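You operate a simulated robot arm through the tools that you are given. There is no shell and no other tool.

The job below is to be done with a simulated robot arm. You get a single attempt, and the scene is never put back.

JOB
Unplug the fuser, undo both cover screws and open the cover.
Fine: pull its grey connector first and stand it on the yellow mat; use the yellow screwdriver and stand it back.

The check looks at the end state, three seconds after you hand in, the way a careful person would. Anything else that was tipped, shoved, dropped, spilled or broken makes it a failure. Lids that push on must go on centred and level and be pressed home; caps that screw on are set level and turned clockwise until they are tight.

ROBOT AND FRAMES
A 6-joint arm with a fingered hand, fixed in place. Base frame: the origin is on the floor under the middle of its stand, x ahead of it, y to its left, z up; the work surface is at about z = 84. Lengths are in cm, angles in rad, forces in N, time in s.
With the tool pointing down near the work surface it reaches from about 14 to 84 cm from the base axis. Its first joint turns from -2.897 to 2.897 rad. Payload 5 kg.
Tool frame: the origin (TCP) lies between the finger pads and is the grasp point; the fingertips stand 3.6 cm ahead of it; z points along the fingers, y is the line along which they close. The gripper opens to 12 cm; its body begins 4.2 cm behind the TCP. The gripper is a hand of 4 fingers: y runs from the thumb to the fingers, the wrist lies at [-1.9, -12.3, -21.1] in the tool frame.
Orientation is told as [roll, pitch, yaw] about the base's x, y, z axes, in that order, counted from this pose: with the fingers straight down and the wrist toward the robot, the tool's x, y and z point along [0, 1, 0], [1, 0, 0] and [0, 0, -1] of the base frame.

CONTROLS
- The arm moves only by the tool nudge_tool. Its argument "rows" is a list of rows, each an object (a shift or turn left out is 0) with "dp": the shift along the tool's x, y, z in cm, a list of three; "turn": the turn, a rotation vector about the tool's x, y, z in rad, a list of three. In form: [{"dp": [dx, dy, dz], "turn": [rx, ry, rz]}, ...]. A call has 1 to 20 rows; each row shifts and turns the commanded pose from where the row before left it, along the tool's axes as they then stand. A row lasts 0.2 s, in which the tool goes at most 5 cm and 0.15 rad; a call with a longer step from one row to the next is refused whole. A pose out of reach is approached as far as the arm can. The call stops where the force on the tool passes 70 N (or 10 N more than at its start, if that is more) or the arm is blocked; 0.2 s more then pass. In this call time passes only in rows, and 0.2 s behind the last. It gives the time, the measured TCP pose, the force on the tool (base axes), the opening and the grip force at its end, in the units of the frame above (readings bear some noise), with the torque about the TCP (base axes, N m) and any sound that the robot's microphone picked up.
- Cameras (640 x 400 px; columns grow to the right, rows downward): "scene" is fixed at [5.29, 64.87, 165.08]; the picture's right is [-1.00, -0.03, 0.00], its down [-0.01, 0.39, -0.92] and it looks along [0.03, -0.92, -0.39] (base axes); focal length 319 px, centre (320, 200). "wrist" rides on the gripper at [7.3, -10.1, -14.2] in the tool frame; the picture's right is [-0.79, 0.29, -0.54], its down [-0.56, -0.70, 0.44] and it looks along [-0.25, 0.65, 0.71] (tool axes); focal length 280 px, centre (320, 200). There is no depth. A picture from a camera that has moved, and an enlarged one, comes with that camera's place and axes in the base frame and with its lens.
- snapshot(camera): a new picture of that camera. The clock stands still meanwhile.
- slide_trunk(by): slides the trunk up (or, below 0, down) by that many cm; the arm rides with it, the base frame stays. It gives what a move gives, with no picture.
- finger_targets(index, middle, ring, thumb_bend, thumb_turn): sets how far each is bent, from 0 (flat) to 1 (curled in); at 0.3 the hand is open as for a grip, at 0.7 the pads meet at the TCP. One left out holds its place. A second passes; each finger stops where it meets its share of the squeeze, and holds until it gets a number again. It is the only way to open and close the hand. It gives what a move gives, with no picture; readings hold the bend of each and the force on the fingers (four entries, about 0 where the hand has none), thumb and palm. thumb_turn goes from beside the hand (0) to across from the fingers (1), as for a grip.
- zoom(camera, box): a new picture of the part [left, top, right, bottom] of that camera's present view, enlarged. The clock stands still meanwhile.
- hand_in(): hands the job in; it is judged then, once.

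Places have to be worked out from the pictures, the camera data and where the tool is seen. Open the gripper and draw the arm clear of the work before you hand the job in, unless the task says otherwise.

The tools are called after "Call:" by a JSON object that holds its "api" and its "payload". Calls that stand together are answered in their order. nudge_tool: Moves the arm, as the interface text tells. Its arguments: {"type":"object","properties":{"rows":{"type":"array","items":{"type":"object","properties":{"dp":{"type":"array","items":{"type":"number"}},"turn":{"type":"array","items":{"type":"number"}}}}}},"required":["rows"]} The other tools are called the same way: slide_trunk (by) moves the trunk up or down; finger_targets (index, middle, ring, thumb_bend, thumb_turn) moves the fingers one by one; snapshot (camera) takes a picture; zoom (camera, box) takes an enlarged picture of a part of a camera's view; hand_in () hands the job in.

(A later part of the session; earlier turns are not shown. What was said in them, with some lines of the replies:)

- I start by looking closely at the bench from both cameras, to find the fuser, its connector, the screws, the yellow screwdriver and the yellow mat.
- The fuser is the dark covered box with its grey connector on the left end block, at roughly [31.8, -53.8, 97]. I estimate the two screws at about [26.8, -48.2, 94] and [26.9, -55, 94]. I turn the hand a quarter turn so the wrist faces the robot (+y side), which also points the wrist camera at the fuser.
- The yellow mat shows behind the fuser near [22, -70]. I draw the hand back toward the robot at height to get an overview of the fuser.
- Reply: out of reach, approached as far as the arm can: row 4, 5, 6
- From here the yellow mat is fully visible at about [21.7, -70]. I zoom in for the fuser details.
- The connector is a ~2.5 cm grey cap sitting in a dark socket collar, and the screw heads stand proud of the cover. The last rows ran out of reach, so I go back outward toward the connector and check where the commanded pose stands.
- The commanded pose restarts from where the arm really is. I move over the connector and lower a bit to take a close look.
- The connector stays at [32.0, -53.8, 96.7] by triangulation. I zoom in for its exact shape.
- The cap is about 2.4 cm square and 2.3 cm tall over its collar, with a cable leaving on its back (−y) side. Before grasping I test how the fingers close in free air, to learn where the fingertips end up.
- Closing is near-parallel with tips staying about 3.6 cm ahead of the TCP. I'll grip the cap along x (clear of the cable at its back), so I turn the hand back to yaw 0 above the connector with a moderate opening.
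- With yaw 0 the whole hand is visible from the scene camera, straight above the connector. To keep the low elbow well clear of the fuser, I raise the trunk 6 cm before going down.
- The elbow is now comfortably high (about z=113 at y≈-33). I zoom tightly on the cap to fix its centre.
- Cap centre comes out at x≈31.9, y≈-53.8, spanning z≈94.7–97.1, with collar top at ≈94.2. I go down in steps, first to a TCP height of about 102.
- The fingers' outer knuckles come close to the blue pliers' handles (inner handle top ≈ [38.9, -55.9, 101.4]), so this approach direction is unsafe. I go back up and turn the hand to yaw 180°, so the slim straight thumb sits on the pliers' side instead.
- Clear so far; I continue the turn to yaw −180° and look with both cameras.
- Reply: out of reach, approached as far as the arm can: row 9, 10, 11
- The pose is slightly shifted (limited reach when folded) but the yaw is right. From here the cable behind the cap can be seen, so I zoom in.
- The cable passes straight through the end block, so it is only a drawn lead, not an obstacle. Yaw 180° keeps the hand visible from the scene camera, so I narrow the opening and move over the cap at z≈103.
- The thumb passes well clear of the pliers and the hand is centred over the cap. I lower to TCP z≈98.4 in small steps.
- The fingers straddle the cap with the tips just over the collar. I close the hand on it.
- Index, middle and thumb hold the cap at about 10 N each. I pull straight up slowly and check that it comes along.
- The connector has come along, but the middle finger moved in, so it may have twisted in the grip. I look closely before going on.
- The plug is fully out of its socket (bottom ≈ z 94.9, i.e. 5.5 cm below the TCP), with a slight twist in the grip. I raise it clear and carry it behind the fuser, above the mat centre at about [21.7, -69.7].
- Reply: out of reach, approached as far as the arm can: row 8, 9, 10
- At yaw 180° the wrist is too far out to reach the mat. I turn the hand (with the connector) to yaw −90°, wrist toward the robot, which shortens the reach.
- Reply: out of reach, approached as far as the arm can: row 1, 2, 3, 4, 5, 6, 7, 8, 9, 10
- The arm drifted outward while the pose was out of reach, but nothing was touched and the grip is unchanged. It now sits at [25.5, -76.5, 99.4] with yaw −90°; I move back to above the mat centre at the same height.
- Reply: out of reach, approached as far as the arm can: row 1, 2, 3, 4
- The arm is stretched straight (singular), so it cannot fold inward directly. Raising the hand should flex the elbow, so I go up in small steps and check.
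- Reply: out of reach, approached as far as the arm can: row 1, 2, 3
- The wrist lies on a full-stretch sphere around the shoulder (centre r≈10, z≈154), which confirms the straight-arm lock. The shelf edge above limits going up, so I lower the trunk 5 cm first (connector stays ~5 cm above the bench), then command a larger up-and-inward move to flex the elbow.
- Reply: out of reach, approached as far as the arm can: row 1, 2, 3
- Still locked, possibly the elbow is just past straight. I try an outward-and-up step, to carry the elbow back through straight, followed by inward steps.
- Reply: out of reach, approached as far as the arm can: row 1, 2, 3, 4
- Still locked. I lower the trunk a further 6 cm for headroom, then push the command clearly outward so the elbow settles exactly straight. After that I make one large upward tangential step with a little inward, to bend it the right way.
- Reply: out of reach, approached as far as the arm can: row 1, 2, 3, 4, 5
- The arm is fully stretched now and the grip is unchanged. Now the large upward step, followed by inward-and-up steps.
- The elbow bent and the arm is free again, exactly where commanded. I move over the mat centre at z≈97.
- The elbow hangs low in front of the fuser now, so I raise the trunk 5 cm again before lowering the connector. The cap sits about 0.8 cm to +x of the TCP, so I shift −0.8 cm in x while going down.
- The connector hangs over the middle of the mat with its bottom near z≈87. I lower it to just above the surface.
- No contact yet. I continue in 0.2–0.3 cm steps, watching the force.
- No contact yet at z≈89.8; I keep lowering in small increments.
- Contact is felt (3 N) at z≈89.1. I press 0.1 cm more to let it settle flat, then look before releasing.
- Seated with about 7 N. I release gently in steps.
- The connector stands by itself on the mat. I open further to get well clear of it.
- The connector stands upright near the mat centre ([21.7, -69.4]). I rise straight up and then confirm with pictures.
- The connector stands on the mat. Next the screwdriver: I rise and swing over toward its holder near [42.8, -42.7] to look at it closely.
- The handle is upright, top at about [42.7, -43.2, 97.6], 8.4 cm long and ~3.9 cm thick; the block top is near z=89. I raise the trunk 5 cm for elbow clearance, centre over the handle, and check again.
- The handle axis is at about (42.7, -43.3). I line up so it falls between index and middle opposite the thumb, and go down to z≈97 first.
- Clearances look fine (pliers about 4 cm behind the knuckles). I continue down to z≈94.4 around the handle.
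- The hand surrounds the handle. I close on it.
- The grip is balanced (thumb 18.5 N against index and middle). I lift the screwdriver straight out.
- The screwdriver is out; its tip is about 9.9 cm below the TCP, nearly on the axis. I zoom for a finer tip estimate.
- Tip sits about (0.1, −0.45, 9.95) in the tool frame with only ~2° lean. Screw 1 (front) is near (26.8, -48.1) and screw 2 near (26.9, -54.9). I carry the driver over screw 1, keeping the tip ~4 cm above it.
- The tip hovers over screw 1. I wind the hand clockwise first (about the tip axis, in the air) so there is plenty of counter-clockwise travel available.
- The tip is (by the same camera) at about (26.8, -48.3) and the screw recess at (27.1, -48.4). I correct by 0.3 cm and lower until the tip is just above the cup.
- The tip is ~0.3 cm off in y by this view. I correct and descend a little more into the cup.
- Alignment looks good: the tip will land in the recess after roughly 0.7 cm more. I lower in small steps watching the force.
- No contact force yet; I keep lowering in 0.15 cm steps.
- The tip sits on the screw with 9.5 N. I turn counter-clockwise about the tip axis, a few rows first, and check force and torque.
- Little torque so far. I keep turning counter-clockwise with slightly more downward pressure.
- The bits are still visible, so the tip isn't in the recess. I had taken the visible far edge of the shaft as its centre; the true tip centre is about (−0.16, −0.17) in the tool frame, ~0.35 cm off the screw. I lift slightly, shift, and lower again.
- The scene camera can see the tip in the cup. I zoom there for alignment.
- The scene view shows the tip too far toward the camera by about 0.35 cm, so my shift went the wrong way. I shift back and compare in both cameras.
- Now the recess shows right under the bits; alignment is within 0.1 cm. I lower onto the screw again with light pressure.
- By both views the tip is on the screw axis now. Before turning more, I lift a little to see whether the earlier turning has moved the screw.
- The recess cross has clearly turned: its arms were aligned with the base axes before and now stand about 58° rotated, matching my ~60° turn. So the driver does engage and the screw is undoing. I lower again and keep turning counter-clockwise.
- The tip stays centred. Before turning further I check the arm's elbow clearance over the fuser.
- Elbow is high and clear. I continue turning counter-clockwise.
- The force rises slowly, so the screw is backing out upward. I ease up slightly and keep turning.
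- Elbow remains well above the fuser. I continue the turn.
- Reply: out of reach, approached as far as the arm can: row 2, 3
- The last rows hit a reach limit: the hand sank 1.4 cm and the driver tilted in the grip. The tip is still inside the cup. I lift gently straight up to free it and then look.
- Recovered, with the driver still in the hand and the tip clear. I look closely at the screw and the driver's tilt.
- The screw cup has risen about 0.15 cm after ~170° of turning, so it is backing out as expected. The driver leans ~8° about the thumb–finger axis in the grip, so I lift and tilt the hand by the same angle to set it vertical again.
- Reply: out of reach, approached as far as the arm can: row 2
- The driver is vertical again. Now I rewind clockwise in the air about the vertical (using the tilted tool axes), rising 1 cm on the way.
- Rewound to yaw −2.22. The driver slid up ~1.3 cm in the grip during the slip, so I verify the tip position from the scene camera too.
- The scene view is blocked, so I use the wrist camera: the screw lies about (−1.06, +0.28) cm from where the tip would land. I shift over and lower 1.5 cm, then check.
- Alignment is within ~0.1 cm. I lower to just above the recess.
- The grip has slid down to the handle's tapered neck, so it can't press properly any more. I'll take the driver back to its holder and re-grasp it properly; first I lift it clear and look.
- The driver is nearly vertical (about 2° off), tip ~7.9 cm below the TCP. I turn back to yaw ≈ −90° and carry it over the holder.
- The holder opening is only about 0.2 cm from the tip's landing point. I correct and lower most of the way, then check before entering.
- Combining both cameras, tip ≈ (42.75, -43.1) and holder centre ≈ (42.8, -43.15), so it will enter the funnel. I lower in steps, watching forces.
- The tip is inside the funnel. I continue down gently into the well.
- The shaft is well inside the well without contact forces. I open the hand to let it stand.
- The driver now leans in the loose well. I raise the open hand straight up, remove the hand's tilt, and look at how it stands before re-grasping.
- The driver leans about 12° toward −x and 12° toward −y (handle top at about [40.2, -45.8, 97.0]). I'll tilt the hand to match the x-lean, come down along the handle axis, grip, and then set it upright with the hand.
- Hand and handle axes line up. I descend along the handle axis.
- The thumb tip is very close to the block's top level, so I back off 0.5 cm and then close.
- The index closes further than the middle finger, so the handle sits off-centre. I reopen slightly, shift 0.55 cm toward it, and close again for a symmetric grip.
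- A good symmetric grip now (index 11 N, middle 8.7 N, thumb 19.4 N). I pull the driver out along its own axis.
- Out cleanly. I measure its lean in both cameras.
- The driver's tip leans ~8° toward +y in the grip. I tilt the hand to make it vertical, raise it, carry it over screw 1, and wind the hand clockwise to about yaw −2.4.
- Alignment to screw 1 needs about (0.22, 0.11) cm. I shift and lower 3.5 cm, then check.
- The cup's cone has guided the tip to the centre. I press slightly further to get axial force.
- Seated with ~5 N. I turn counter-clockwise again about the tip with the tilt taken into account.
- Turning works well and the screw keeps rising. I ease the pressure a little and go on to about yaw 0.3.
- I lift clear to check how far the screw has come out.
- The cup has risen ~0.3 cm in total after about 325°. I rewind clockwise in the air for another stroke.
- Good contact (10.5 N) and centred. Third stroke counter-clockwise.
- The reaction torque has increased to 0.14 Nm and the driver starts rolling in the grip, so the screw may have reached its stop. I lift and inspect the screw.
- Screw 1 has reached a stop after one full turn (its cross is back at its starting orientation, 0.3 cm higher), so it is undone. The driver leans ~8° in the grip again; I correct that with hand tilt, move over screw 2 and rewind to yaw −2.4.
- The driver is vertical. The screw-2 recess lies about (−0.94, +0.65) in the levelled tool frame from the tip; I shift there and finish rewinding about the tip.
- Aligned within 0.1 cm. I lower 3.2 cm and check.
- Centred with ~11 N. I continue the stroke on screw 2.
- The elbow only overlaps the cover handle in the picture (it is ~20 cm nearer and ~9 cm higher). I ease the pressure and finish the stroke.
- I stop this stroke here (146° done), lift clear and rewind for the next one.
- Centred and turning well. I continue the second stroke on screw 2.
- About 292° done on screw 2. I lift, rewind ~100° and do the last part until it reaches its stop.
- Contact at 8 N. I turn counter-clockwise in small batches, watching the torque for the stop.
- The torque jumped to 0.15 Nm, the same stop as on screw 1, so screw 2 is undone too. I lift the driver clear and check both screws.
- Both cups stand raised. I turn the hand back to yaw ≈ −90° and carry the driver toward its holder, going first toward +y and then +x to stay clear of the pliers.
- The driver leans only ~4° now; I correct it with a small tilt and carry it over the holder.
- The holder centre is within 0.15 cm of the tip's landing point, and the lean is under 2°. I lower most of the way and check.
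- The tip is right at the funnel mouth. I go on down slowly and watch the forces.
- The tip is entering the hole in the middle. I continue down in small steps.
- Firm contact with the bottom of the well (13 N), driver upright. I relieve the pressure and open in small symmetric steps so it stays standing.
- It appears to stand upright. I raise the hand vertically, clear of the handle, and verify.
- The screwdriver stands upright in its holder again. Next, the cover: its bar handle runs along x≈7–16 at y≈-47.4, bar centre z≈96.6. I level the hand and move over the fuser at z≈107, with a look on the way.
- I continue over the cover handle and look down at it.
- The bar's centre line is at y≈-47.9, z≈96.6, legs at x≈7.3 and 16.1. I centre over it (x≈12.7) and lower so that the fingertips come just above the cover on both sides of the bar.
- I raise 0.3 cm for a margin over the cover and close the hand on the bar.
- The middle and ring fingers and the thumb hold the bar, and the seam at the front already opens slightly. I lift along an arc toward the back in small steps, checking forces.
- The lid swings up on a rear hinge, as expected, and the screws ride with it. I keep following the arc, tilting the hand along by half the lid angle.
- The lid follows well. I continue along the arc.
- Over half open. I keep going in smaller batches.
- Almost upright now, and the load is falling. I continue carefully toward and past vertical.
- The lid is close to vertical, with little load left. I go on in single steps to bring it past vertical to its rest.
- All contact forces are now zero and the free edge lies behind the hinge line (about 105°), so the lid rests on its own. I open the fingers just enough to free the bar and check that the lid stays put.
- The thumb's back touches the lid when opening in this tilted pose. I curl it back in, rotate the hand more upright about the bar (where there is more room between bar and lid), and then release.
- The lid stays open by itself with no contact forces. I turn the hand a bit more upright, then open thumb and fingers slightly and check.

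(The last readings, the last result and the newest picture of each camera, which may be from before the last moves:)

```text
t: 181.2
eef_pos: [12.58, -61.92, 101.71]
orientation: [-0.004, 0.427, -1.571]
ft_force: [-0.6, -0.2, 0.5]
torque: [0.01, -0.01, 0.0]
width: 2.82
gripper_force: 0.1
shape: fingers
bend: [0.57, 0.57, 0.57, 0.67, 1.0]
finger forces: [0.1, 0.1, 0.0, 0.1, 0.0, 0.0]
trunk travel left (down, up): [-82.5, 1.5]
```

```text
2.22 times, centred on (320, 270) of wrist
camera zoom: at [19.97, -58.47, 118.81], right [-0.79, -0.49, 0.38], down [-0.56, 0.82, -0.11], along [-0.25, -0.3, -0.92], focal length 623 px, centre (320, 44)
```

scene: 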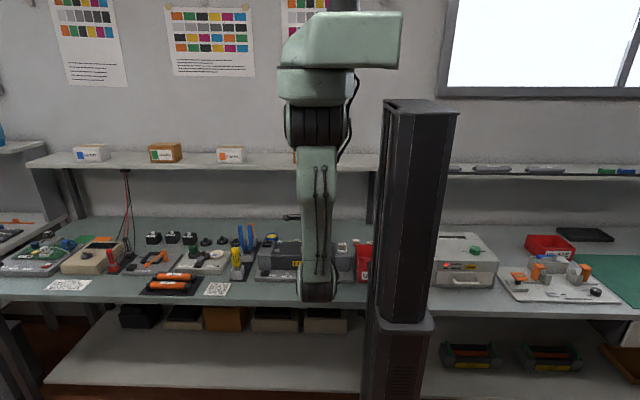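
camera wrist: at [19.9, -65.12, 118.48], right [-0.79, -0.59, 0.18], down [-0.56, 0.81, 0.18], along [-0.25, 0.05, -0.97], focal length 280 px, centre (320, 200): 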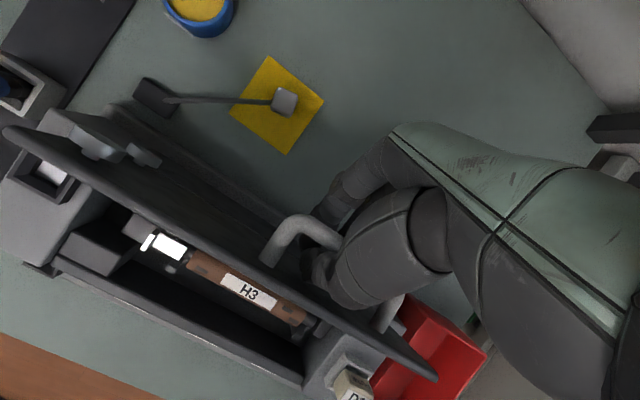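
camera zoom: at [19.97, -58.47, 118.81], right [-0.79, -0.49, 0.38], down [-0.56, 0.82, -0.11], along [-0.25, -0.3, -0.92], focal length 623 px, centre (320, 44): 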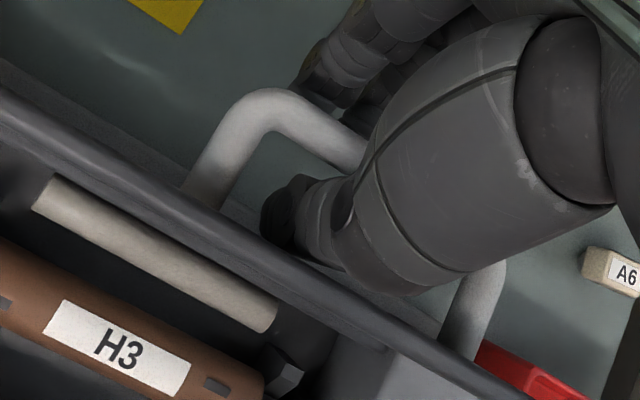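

No forces. I withdraw the hand slowly along its axis (up and back), watching for any drag on the bar.

Call:
{"api": "nudge_tool", "payload": {"rows": [{"dp": [0, 0, -0.4]}, {"dp": [0, 0, -0.5]}, {"dp": [0, 0, -0.5]}]}}

Call:
{"api": "zoom", "payload": {"camera": "wrist", "box": [200, 180, 440, 360]}}

Call:
{"api": "zoom", "payload": {"camera": "scene", "box": [240, 170, 390, 280]}}

```text
t: 182.0
eef_pos: [12.51, -62.51, 102.9]
orientation: [-0.004, 0.428, -1.573]
ft_force: [-0.3, 0.3, 1.1]
torque: [0.02, 0.01, 0.0]
width: 2.84
gripper_force: 0.2
shape: fingers
bend: [0.57, 0.57, 0.57, 0.67, 1.0]
finger forces: [0.1, 0.0, 0.0, 0.0, 0.3, 0.1]
trunk travel left (down, up): [-82.5, 1.5]
```

```text
2.22 times, centred on (320, 270) of wrist
camera zoom: at [19.96, -59.12, 120.04], right [-0.79, -0.49, 0.38], down [-0.56, 0.82, -0.11], along [-0.25, -0.3, -0.92], focal length 623 px, centre (320, 44)
```

zoom: 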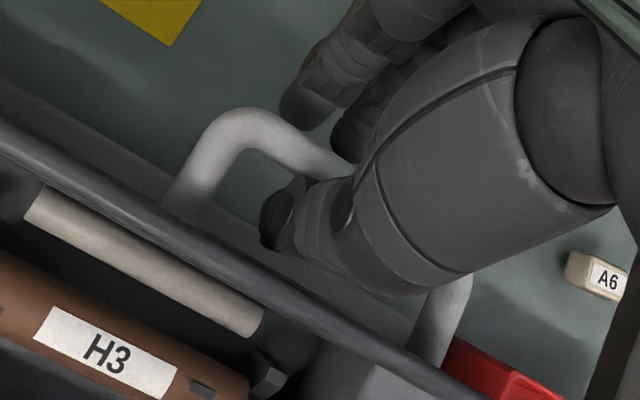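

```text
3.64 times, centred on (315, 225) of scene
camera zoom: at [5.29, 64.87, 165.08], right [-1.0, -0.03, 0.0], down [-0.01, 0.39, -0.92], along [0.03, -0.92, -0.39], focal length 1160 px, centre (338, 109)
```

zoom: 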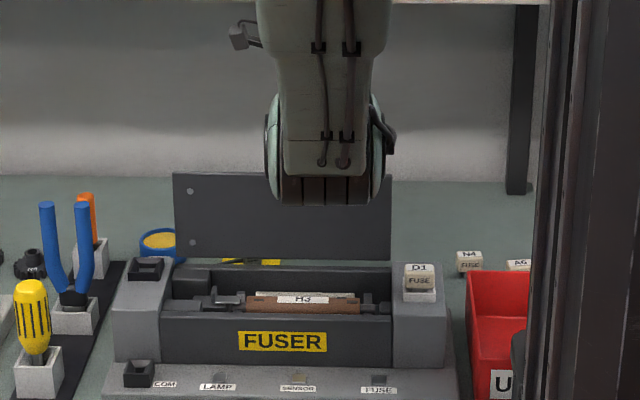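

The lid moved by perhaps a degree; I bias the withdrawal slightly away from the lid (toward −y) so the thumb can only press the bar in the opening direction.

Call:
{"api": "nudge_tool", "payload": {"rows": [{"dp": [0, 0.15, -0.4]}, {"dp": [0, 0.05, -0.5]}, {"dp": [0, 0.05, -0.5]}]}}

Call:
{"api": "zoom", "payload": {"camera": "wrist", "box": [200, 180, 440, 360]}}

Call:
{"api": "zoom", "payload": {"camera": "scene", "box": [240, 170, 390, 280]}}

```text
t: 182.8
eef_pos: [12.56, -63.31, 104.06]
orientation: [-0.003, 0.428, -1.572]
ft_force: [0.5, 0.0, 0.1]
torque: [0.04, 0.0, 0.0]
width: 2.86
gripper_force: 0.1
shape: fingers
bend: [0.57, 0.57, 0.57, 0.67, 1.0]
finger forces: [0.1, 0.0, 0.0, 0.0, 0.1, 0.0]
trunk travel left (down, up): [-82.5, 1.5]
```

```text
2.22 times, centred on (320, 270) of wrist
camera zoom: at [19.98, -59.93, 121.2], right [-0.79, -0.49, 0.38], down [-0.56, 0.82, -0.11], along [-0.25, -0.3, -0.92], focal length 623 px, centre (320, 44)
```

zoom: 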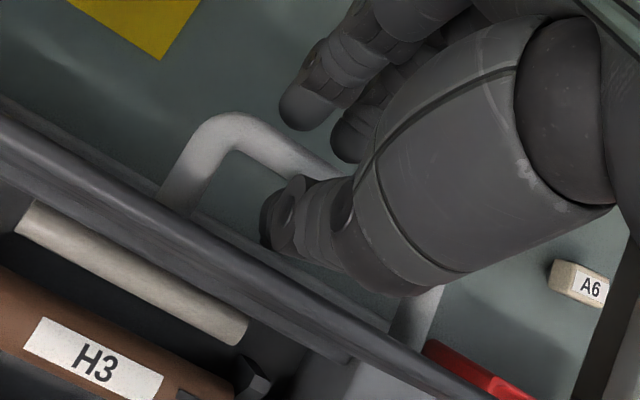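

```text
3.64 times, centred on (315, 225) of scene
camera zoom: at [5.29, 64.87, 165.08], right [-1.0, -0.03, 0.0], down [-0.01, 0.39, -0.92], along [0.03, -0.92, -0.39], focal length 1160 px, centre (338, 109)
```

zoom: 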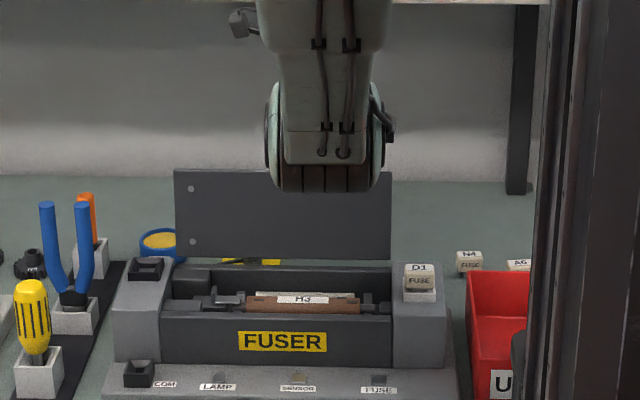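

The lid stays. I continue withdrawing along the hand's axis until well clear of the bar.

Call:
{"api": "nudge_tool", "payload": {"rows": [{"dp": [0, 0.05, -0.7]}, {"dp": [0, 0.05, -0.8]}, {"dp": [0, 0.05, -0.8]}, {"dp": [0, 0, -0.8]}]}}

Call:
{"api": "zoom", "payload": {"camera": "wrist", "box": [160, 150, 440, 360]}}

Call:
{"api": "zoom", "payload": {"camera": "scene", "box": [240, 150, 390, 280]}}

```text
t: 183.8
eef_pos: [12.63, -64.75, 106.97]
orientation: [-0.002, 0.427, -1.573]
ft_force: [-0.1, 0.1, -0.1]
torque: [-0.02, -0.03, -0.01]
width: 2.85
gripper_force: 0.0
shape: fingers
bend: [0.57, 0.57, 0.57, 0.67, 1.0]
finger forces: [0.1, 0.0, 0.0, 0.0, 0.1, 0.0]
trunk travel left (down, up): [-82.5, 1.5]
```

```text
1.90 times, centred on (300, 255) of wrist
camera zoom: at [20.04, -61.34, 124.0], right [-0.79, -0.49, 0.37], down [-0.56, 0.82, -0.11], along [-0.25, -0.3, -0.92], focal length 534 px, centre (358, 95)
```

zoom: 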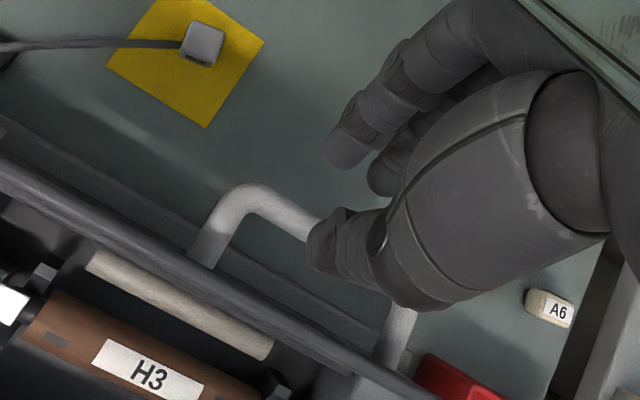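

```text
3.08 times, centred on (315, 215) of scene
camera zoom: at [5.29, 64.87, 165.08], right [-1.0, -0.03, 0.0], down [-0.01, 0.39, -0.92], along [0.03, -0.92, -0.39], focal length 981 px, centre (335, 154)
```

zoom: 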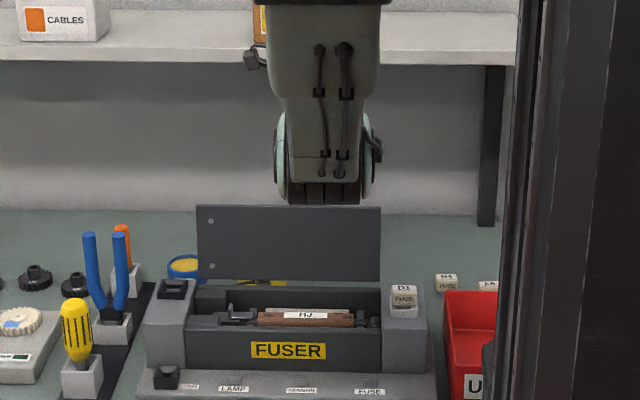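

The hand is free of the bar and the lid stays open. I now straighten the hand while rising behind the lid, staying clear of the shelf edge.

Call:
{"api": "nudge_tool", "payload": {"rows": [{"dp": [0, -0.29, -0.637], "turn": [-0.107, 0, 0]}, {"dp": [0, -0.22, -0.664], "turn": [-0.107, 0, 0]}, {"dp": [0, -0.148, -0.684], "turn": [-0.107, 0, 0]}, {"dp": [0, -0.075, -0.696], "turn": [-0.106, 0, 0]}, {"dp": [0, 0, -1.3]}, {"dp": [0, 0, -1.3]}]}}

Call:
{"api": "snapshot", "payload": {"camera": "wrist"}}

Call:
{"api": "snapshot", "payload": {"camera": "scene"}}

```text
t: 185.2
eef_pos: [12.65, -64.72, 112.34]
orientation: [-0.001, 0.0, -1.573]
ft_force: [-0.1, -0.8, -0.1]
torque: [-0.01, 0.03, 0.0]
width: 2.86
gripper_force: 0.0
shape: fingers
bend: [0.57, 0.57, 0.57, 0.67, 1.0]
finger forces: [0.0, 0.1, 0.0, 0.1, 0.0, 0.0]
trunk travel left (down, up): [-82.5, 1.5]
```

```text
taken
camera wrist: at [19.99, -54.53, 126.43], right [-0.79, -0.29, 0.54], down [-0.56, 0.7, -0.44], along [-0.25, -0.65, -0.71], focal length 280 px, centre (320, 200)
```

wrist: 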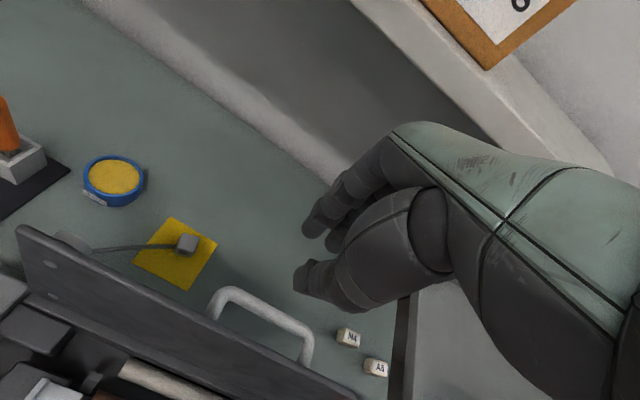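

```text
taken
```

scene: 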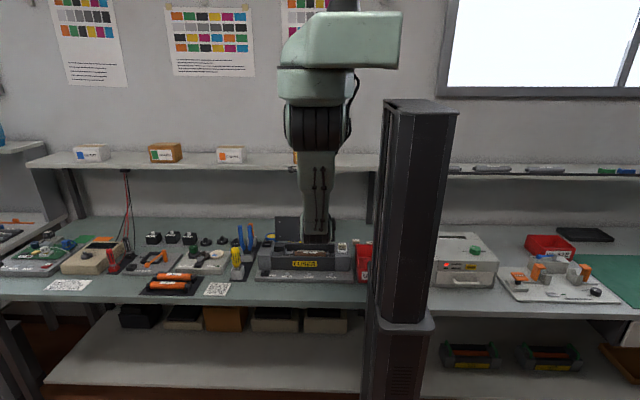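

The lid stands open on its own, the connector is undisturbed on the mat. I move the arm up and away to a clear pose at about [33, -58, 119], then open the hand.

Call:
{"api": "nudge_tool", "payload": {"rows": [{"dp": [0, 0, -2.5]}, {"dp": [3.5, -0.9, -0.8]}, {"dp": [3.5, -0.9, -0.8]}, {"dp": [3.5, -0.9, -0.8]}, {"dp": [3.5, -0.9, -0.8]}, {"dp": [3.5, -0.9, -0.8]}, {"dp": [3.0, -0.9, -0.3]}]}}

Call:
{"api": "finger_targets", "payload": {"index": 0.3, "middle": 0.3, "ring": 0.3, "thumb_bend": 0.3}}

Call:
{"api": "snapshot", "payload": {"camera": "scene"}}

Call:
{"api": "snapshot", "payload": {"camera": "wrist"}}

```text
t: 186.8
eef_pos: [33.4, -59.4, 119.13]
orientation: [-0.001, 0.0, -1.573]
ft_force: [0.9, 0.3, 0.4]
torque: [0.01, 0.0, 0.01]
width: 2.84
gripper_force: 0.1
shape: fingers
bend: [0.57, 0.57, 0.57, 0.67, 1.0]
finger forces: [0.0, 0.1, 0.0, 0.0, 0.1, 0.1]
trunk travel left (down, up): [-82.5, 1.5]
```

```text
t: 187.8
eef_pos: [33.37, -59.36, 119.09]
orientation: [0.0, -0.001, -1.572]
ft_force: [-0.1, 0.8, -0.4]
torque: [0.0, -0.02, 0.0]
width: 12.29
gripper_force: 0.1
shape: fingers
bend: [0.3, 0.3, 0.3, 0.3, 0.98]
finger forces: [0.1, 0.1, 0.0, 0.1, 0.0, 0.0]
trunk travel left (down, up): [-82.5, 1.5]
```

```text
taken
```

scene: 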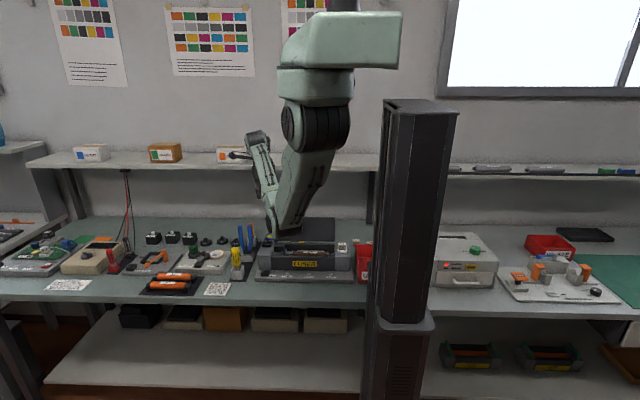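

```text
taken
camera wrist: at [40.72, -49.22, 133.28], right [-0.79, -0.29, 0.54], down [-0.56, 0.7, -0.44], along [-0.25, -0.65, -0.71], focal length 280 px, centre (320, 200)
```

wrist: 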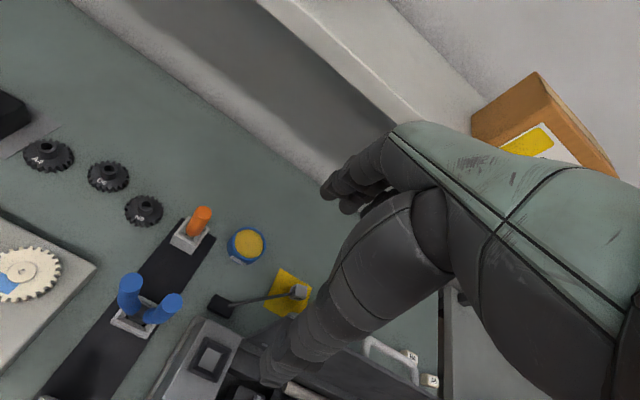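

I check the end state closely: lid, screws, connector, screwdriver and neighbours.

Call:
{"api": "zoom", "payload": {"camera": "scene", "box": [200, 195, 400, 320]}}

Call:
{"api": "zoom", "payload": {"camera": "wrist", "box": [180, 250, 440, 400]}}

```text
3.20 times, centred on (300, 258) of scene
camera zoom: at [5.29, 64.87, 165.08], right [-1.0, -0.03, 0.0], down [-0.01, 0.39, -0.92], along [0.03, -0.92, -0.39], focal length 1020 px, centre (384, 16)
```

zoom: 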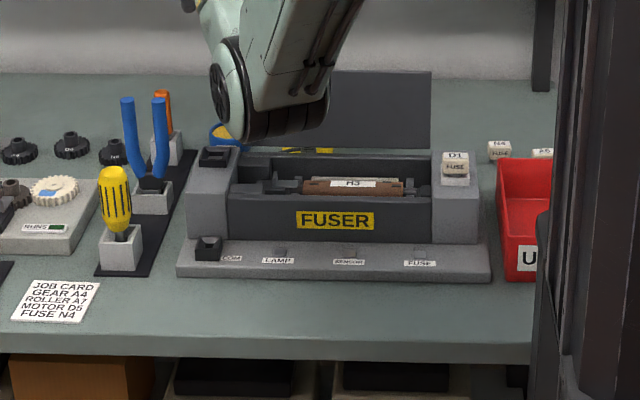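

```text
2.46 times, centred on (310, 325) of wrist
camera zoom: at [40.72, -49.22, 133.28], right [-0.79, -0.29, 0.54], down [-0.56, 0.7, -0.44], along [-0.25, -0.65, -0.71], focal length 690 px, centre (345, -108)
```

zoom: 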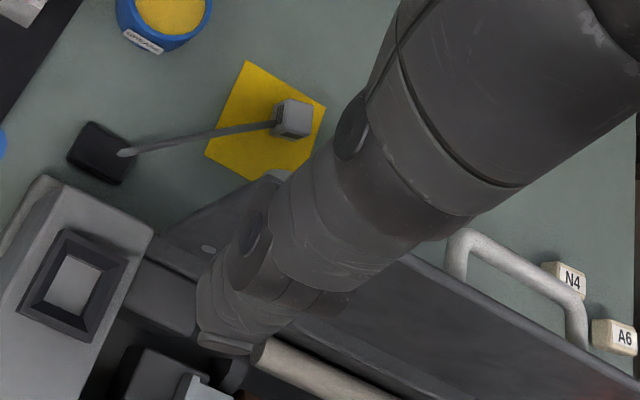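

Call:
{"api": "zoom", "payload": {"camera": "scene", "box": [210, 225, 274, 285]}}

Call:
{"api": "zoom", "payload": {"camera": "scene", "box": [250, 205, 350, 270]}}

Call:
{"api": "zoom", "payload": {"camera": "scene", "box": [0, 200, 240, 350]}}

```text
6.67 times, centred on (242, 255) of scene
camera zoom: at [5.29, 64.87, 165.08], right [-1.0, -0.03, 0.0], down [-0.01, 0.39, -0.92], along [0.03, -0.92, -0.39], focal length 2126 px, centre (840, -167)
```

zoom: 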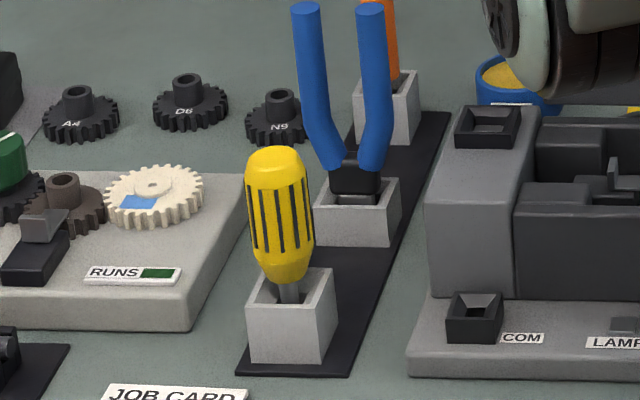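

```text
6.15 times, centred on (300, 238) of scene
camera zoom: at [5.29, 64.87, 165.08], right [-1.0, -0.03, 0.0], down [-0.01, 0.39, -0.92], along [0.03, -0.92, -0.39], focal length 1962 px, centre (443, -31)
```

zoom: 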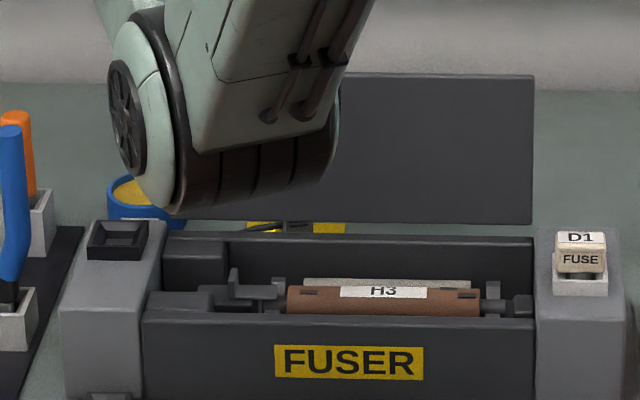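

```text
2.67 times, centred on (120, 275) of scene
camera zoom: at [5.29, 64.87, 165.08], right [-1.0, -0.03, 0.0], down [-0.01, 0.39, -0.92], along [0.03, -0.92, -0.39], focal length 850 px, centre (853, 0)
```

zoom: 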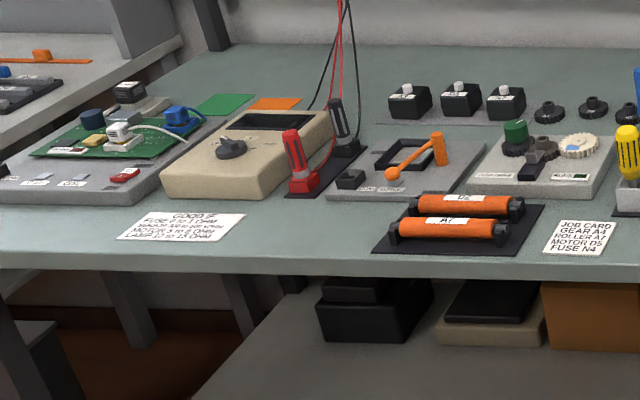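

Everything looks right: lid standing open, screwdriver upright in its holder, connector upright on the yellow mat, and nothing else disturbed. I return the arm to its starting posture (yaw 0, high above the bench) so it is well clear.

Call:
{"api": "nudge_tool", "payload": {"rows": [{"turn": [0, 0, -0.143]}, {"turn": [0, 0, -0.143]}, {"turn": [0, 0, -0.143]}, {"turn": [0, 0, -0.143]}, {"turn": [0, 0, -0.143]}, {"turn": [0, 0, -0.143]}, {"turn": [0, 0, -0.143]}, {"turn": [0, 0, -0.143]}, {"turn": [0, 0, -0.143]}, {"turn": [0, 0, -0.143]}, {"turn": [0, 0, -0.1408]}, {"dp": [-0.8, 0.8, -1.0]}, {"dp": [-0.8, 0.8, -1.0]}]}}

Call:
{"api": "snapshot", "payload": {"camera": "scene"}}

Call:
{"api": "zoom", "payload": {"camera": "scene", "box": [220, 180, 380, 290]}}

Call:
{"api": "snapshot", "payload": {"camera": "wrist"}}

```text
t: 190.6
eef_pos: [34.89, -60.83, 120.88]
orientation: [0.002, 0.002, 0.0]
ft_force: [0.6, -0.4, -0.7]
torque: [-0.01, -0.01, -0.01]
width: 12.29
gripper_force: 0.0
shape: fingers
bend: [0.3, 0.3, 0.3, 0.3, 0.98]
finger forces: [0.0, 0.1, 0.1, 0.0, 0.0, 0.0]
trunk travel left (down, up): [-82.5, 1.5]
```

```text
taken
```

scene: 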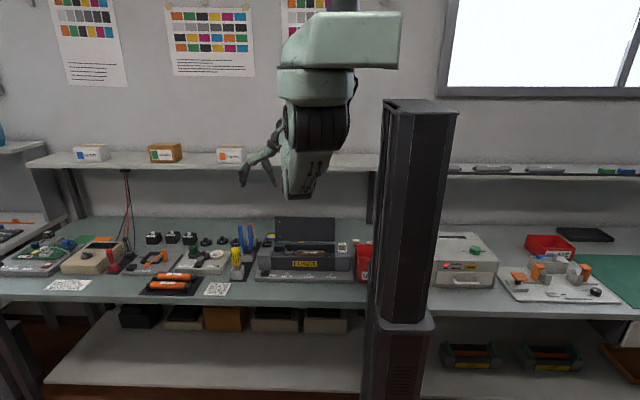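

```text
3.64 times, centred on (300, 235) of scene
camera zoom: at [5.29, 64.87, 165.08], right [-1.0, -0.03, 0.0], down [-0.01, 0.39, -0.92], along [0.03, -0.92, -0.39], focal length 1160 px, centre (393, 73)
```

zoom: 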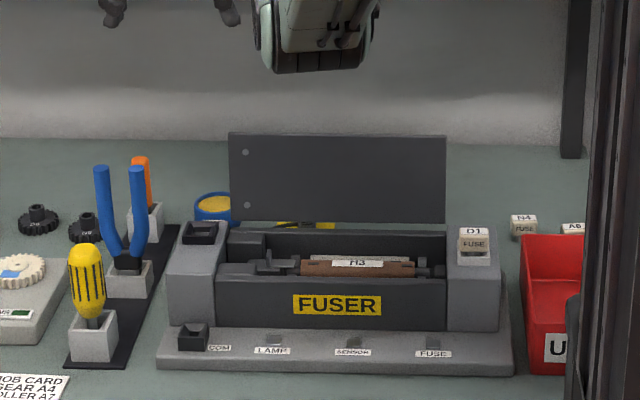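

```text
taken
camera wrist: at [24.86, -53.53, 135.18], right [0.29, -0.79, 0.54], down [-0.7, -0.56, -0.44], along [0.65, -0.25, -0.72], focal length 280 px, centre (320, 200)
```

wrist: 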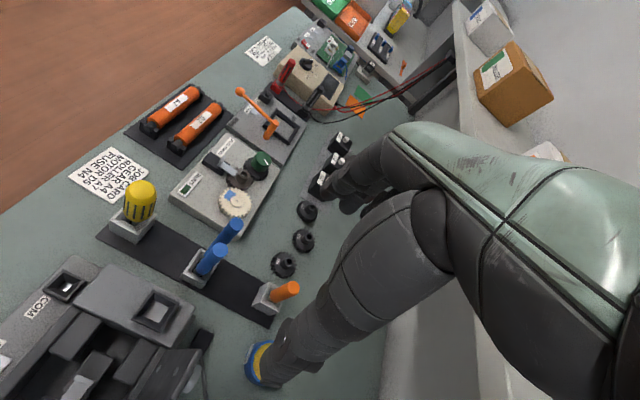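

The connector is on the mat, both screws are undone, the driver stands in its holder, the cover stays open, and the arm is clear with the hand open. I hand the job in.

Call:
{"api": "hand_in", "payload": {}}

```text
The job is handed in.
```

I've handed in the job, and the last pictures showed everything in place; I haven't seen the result of the check.

- **Connector:** I pulled the grey connector out first, and it is standing on the yellow mat.
- **Screws:** I turned both cover screws one full turn counter-clockwise with the yellow screwdriver, until each hit its stop. Both stood about 0.3 cm higher afterwards and stayed on the cover when it opened.
- **Screwdriver:** It slipped and tilted in the grip partway through the first screw, so I put it back in its holder and re-gripped it. It is back in its holder and upright.
- **Cover:** I lifted it by its handle and it swung up on its rear hinge. It stands open on its own, just past vertical.
- **Everything else:** Nothing else on the bench looked moved or tipped. The hand is open and the arm is clear of the work.
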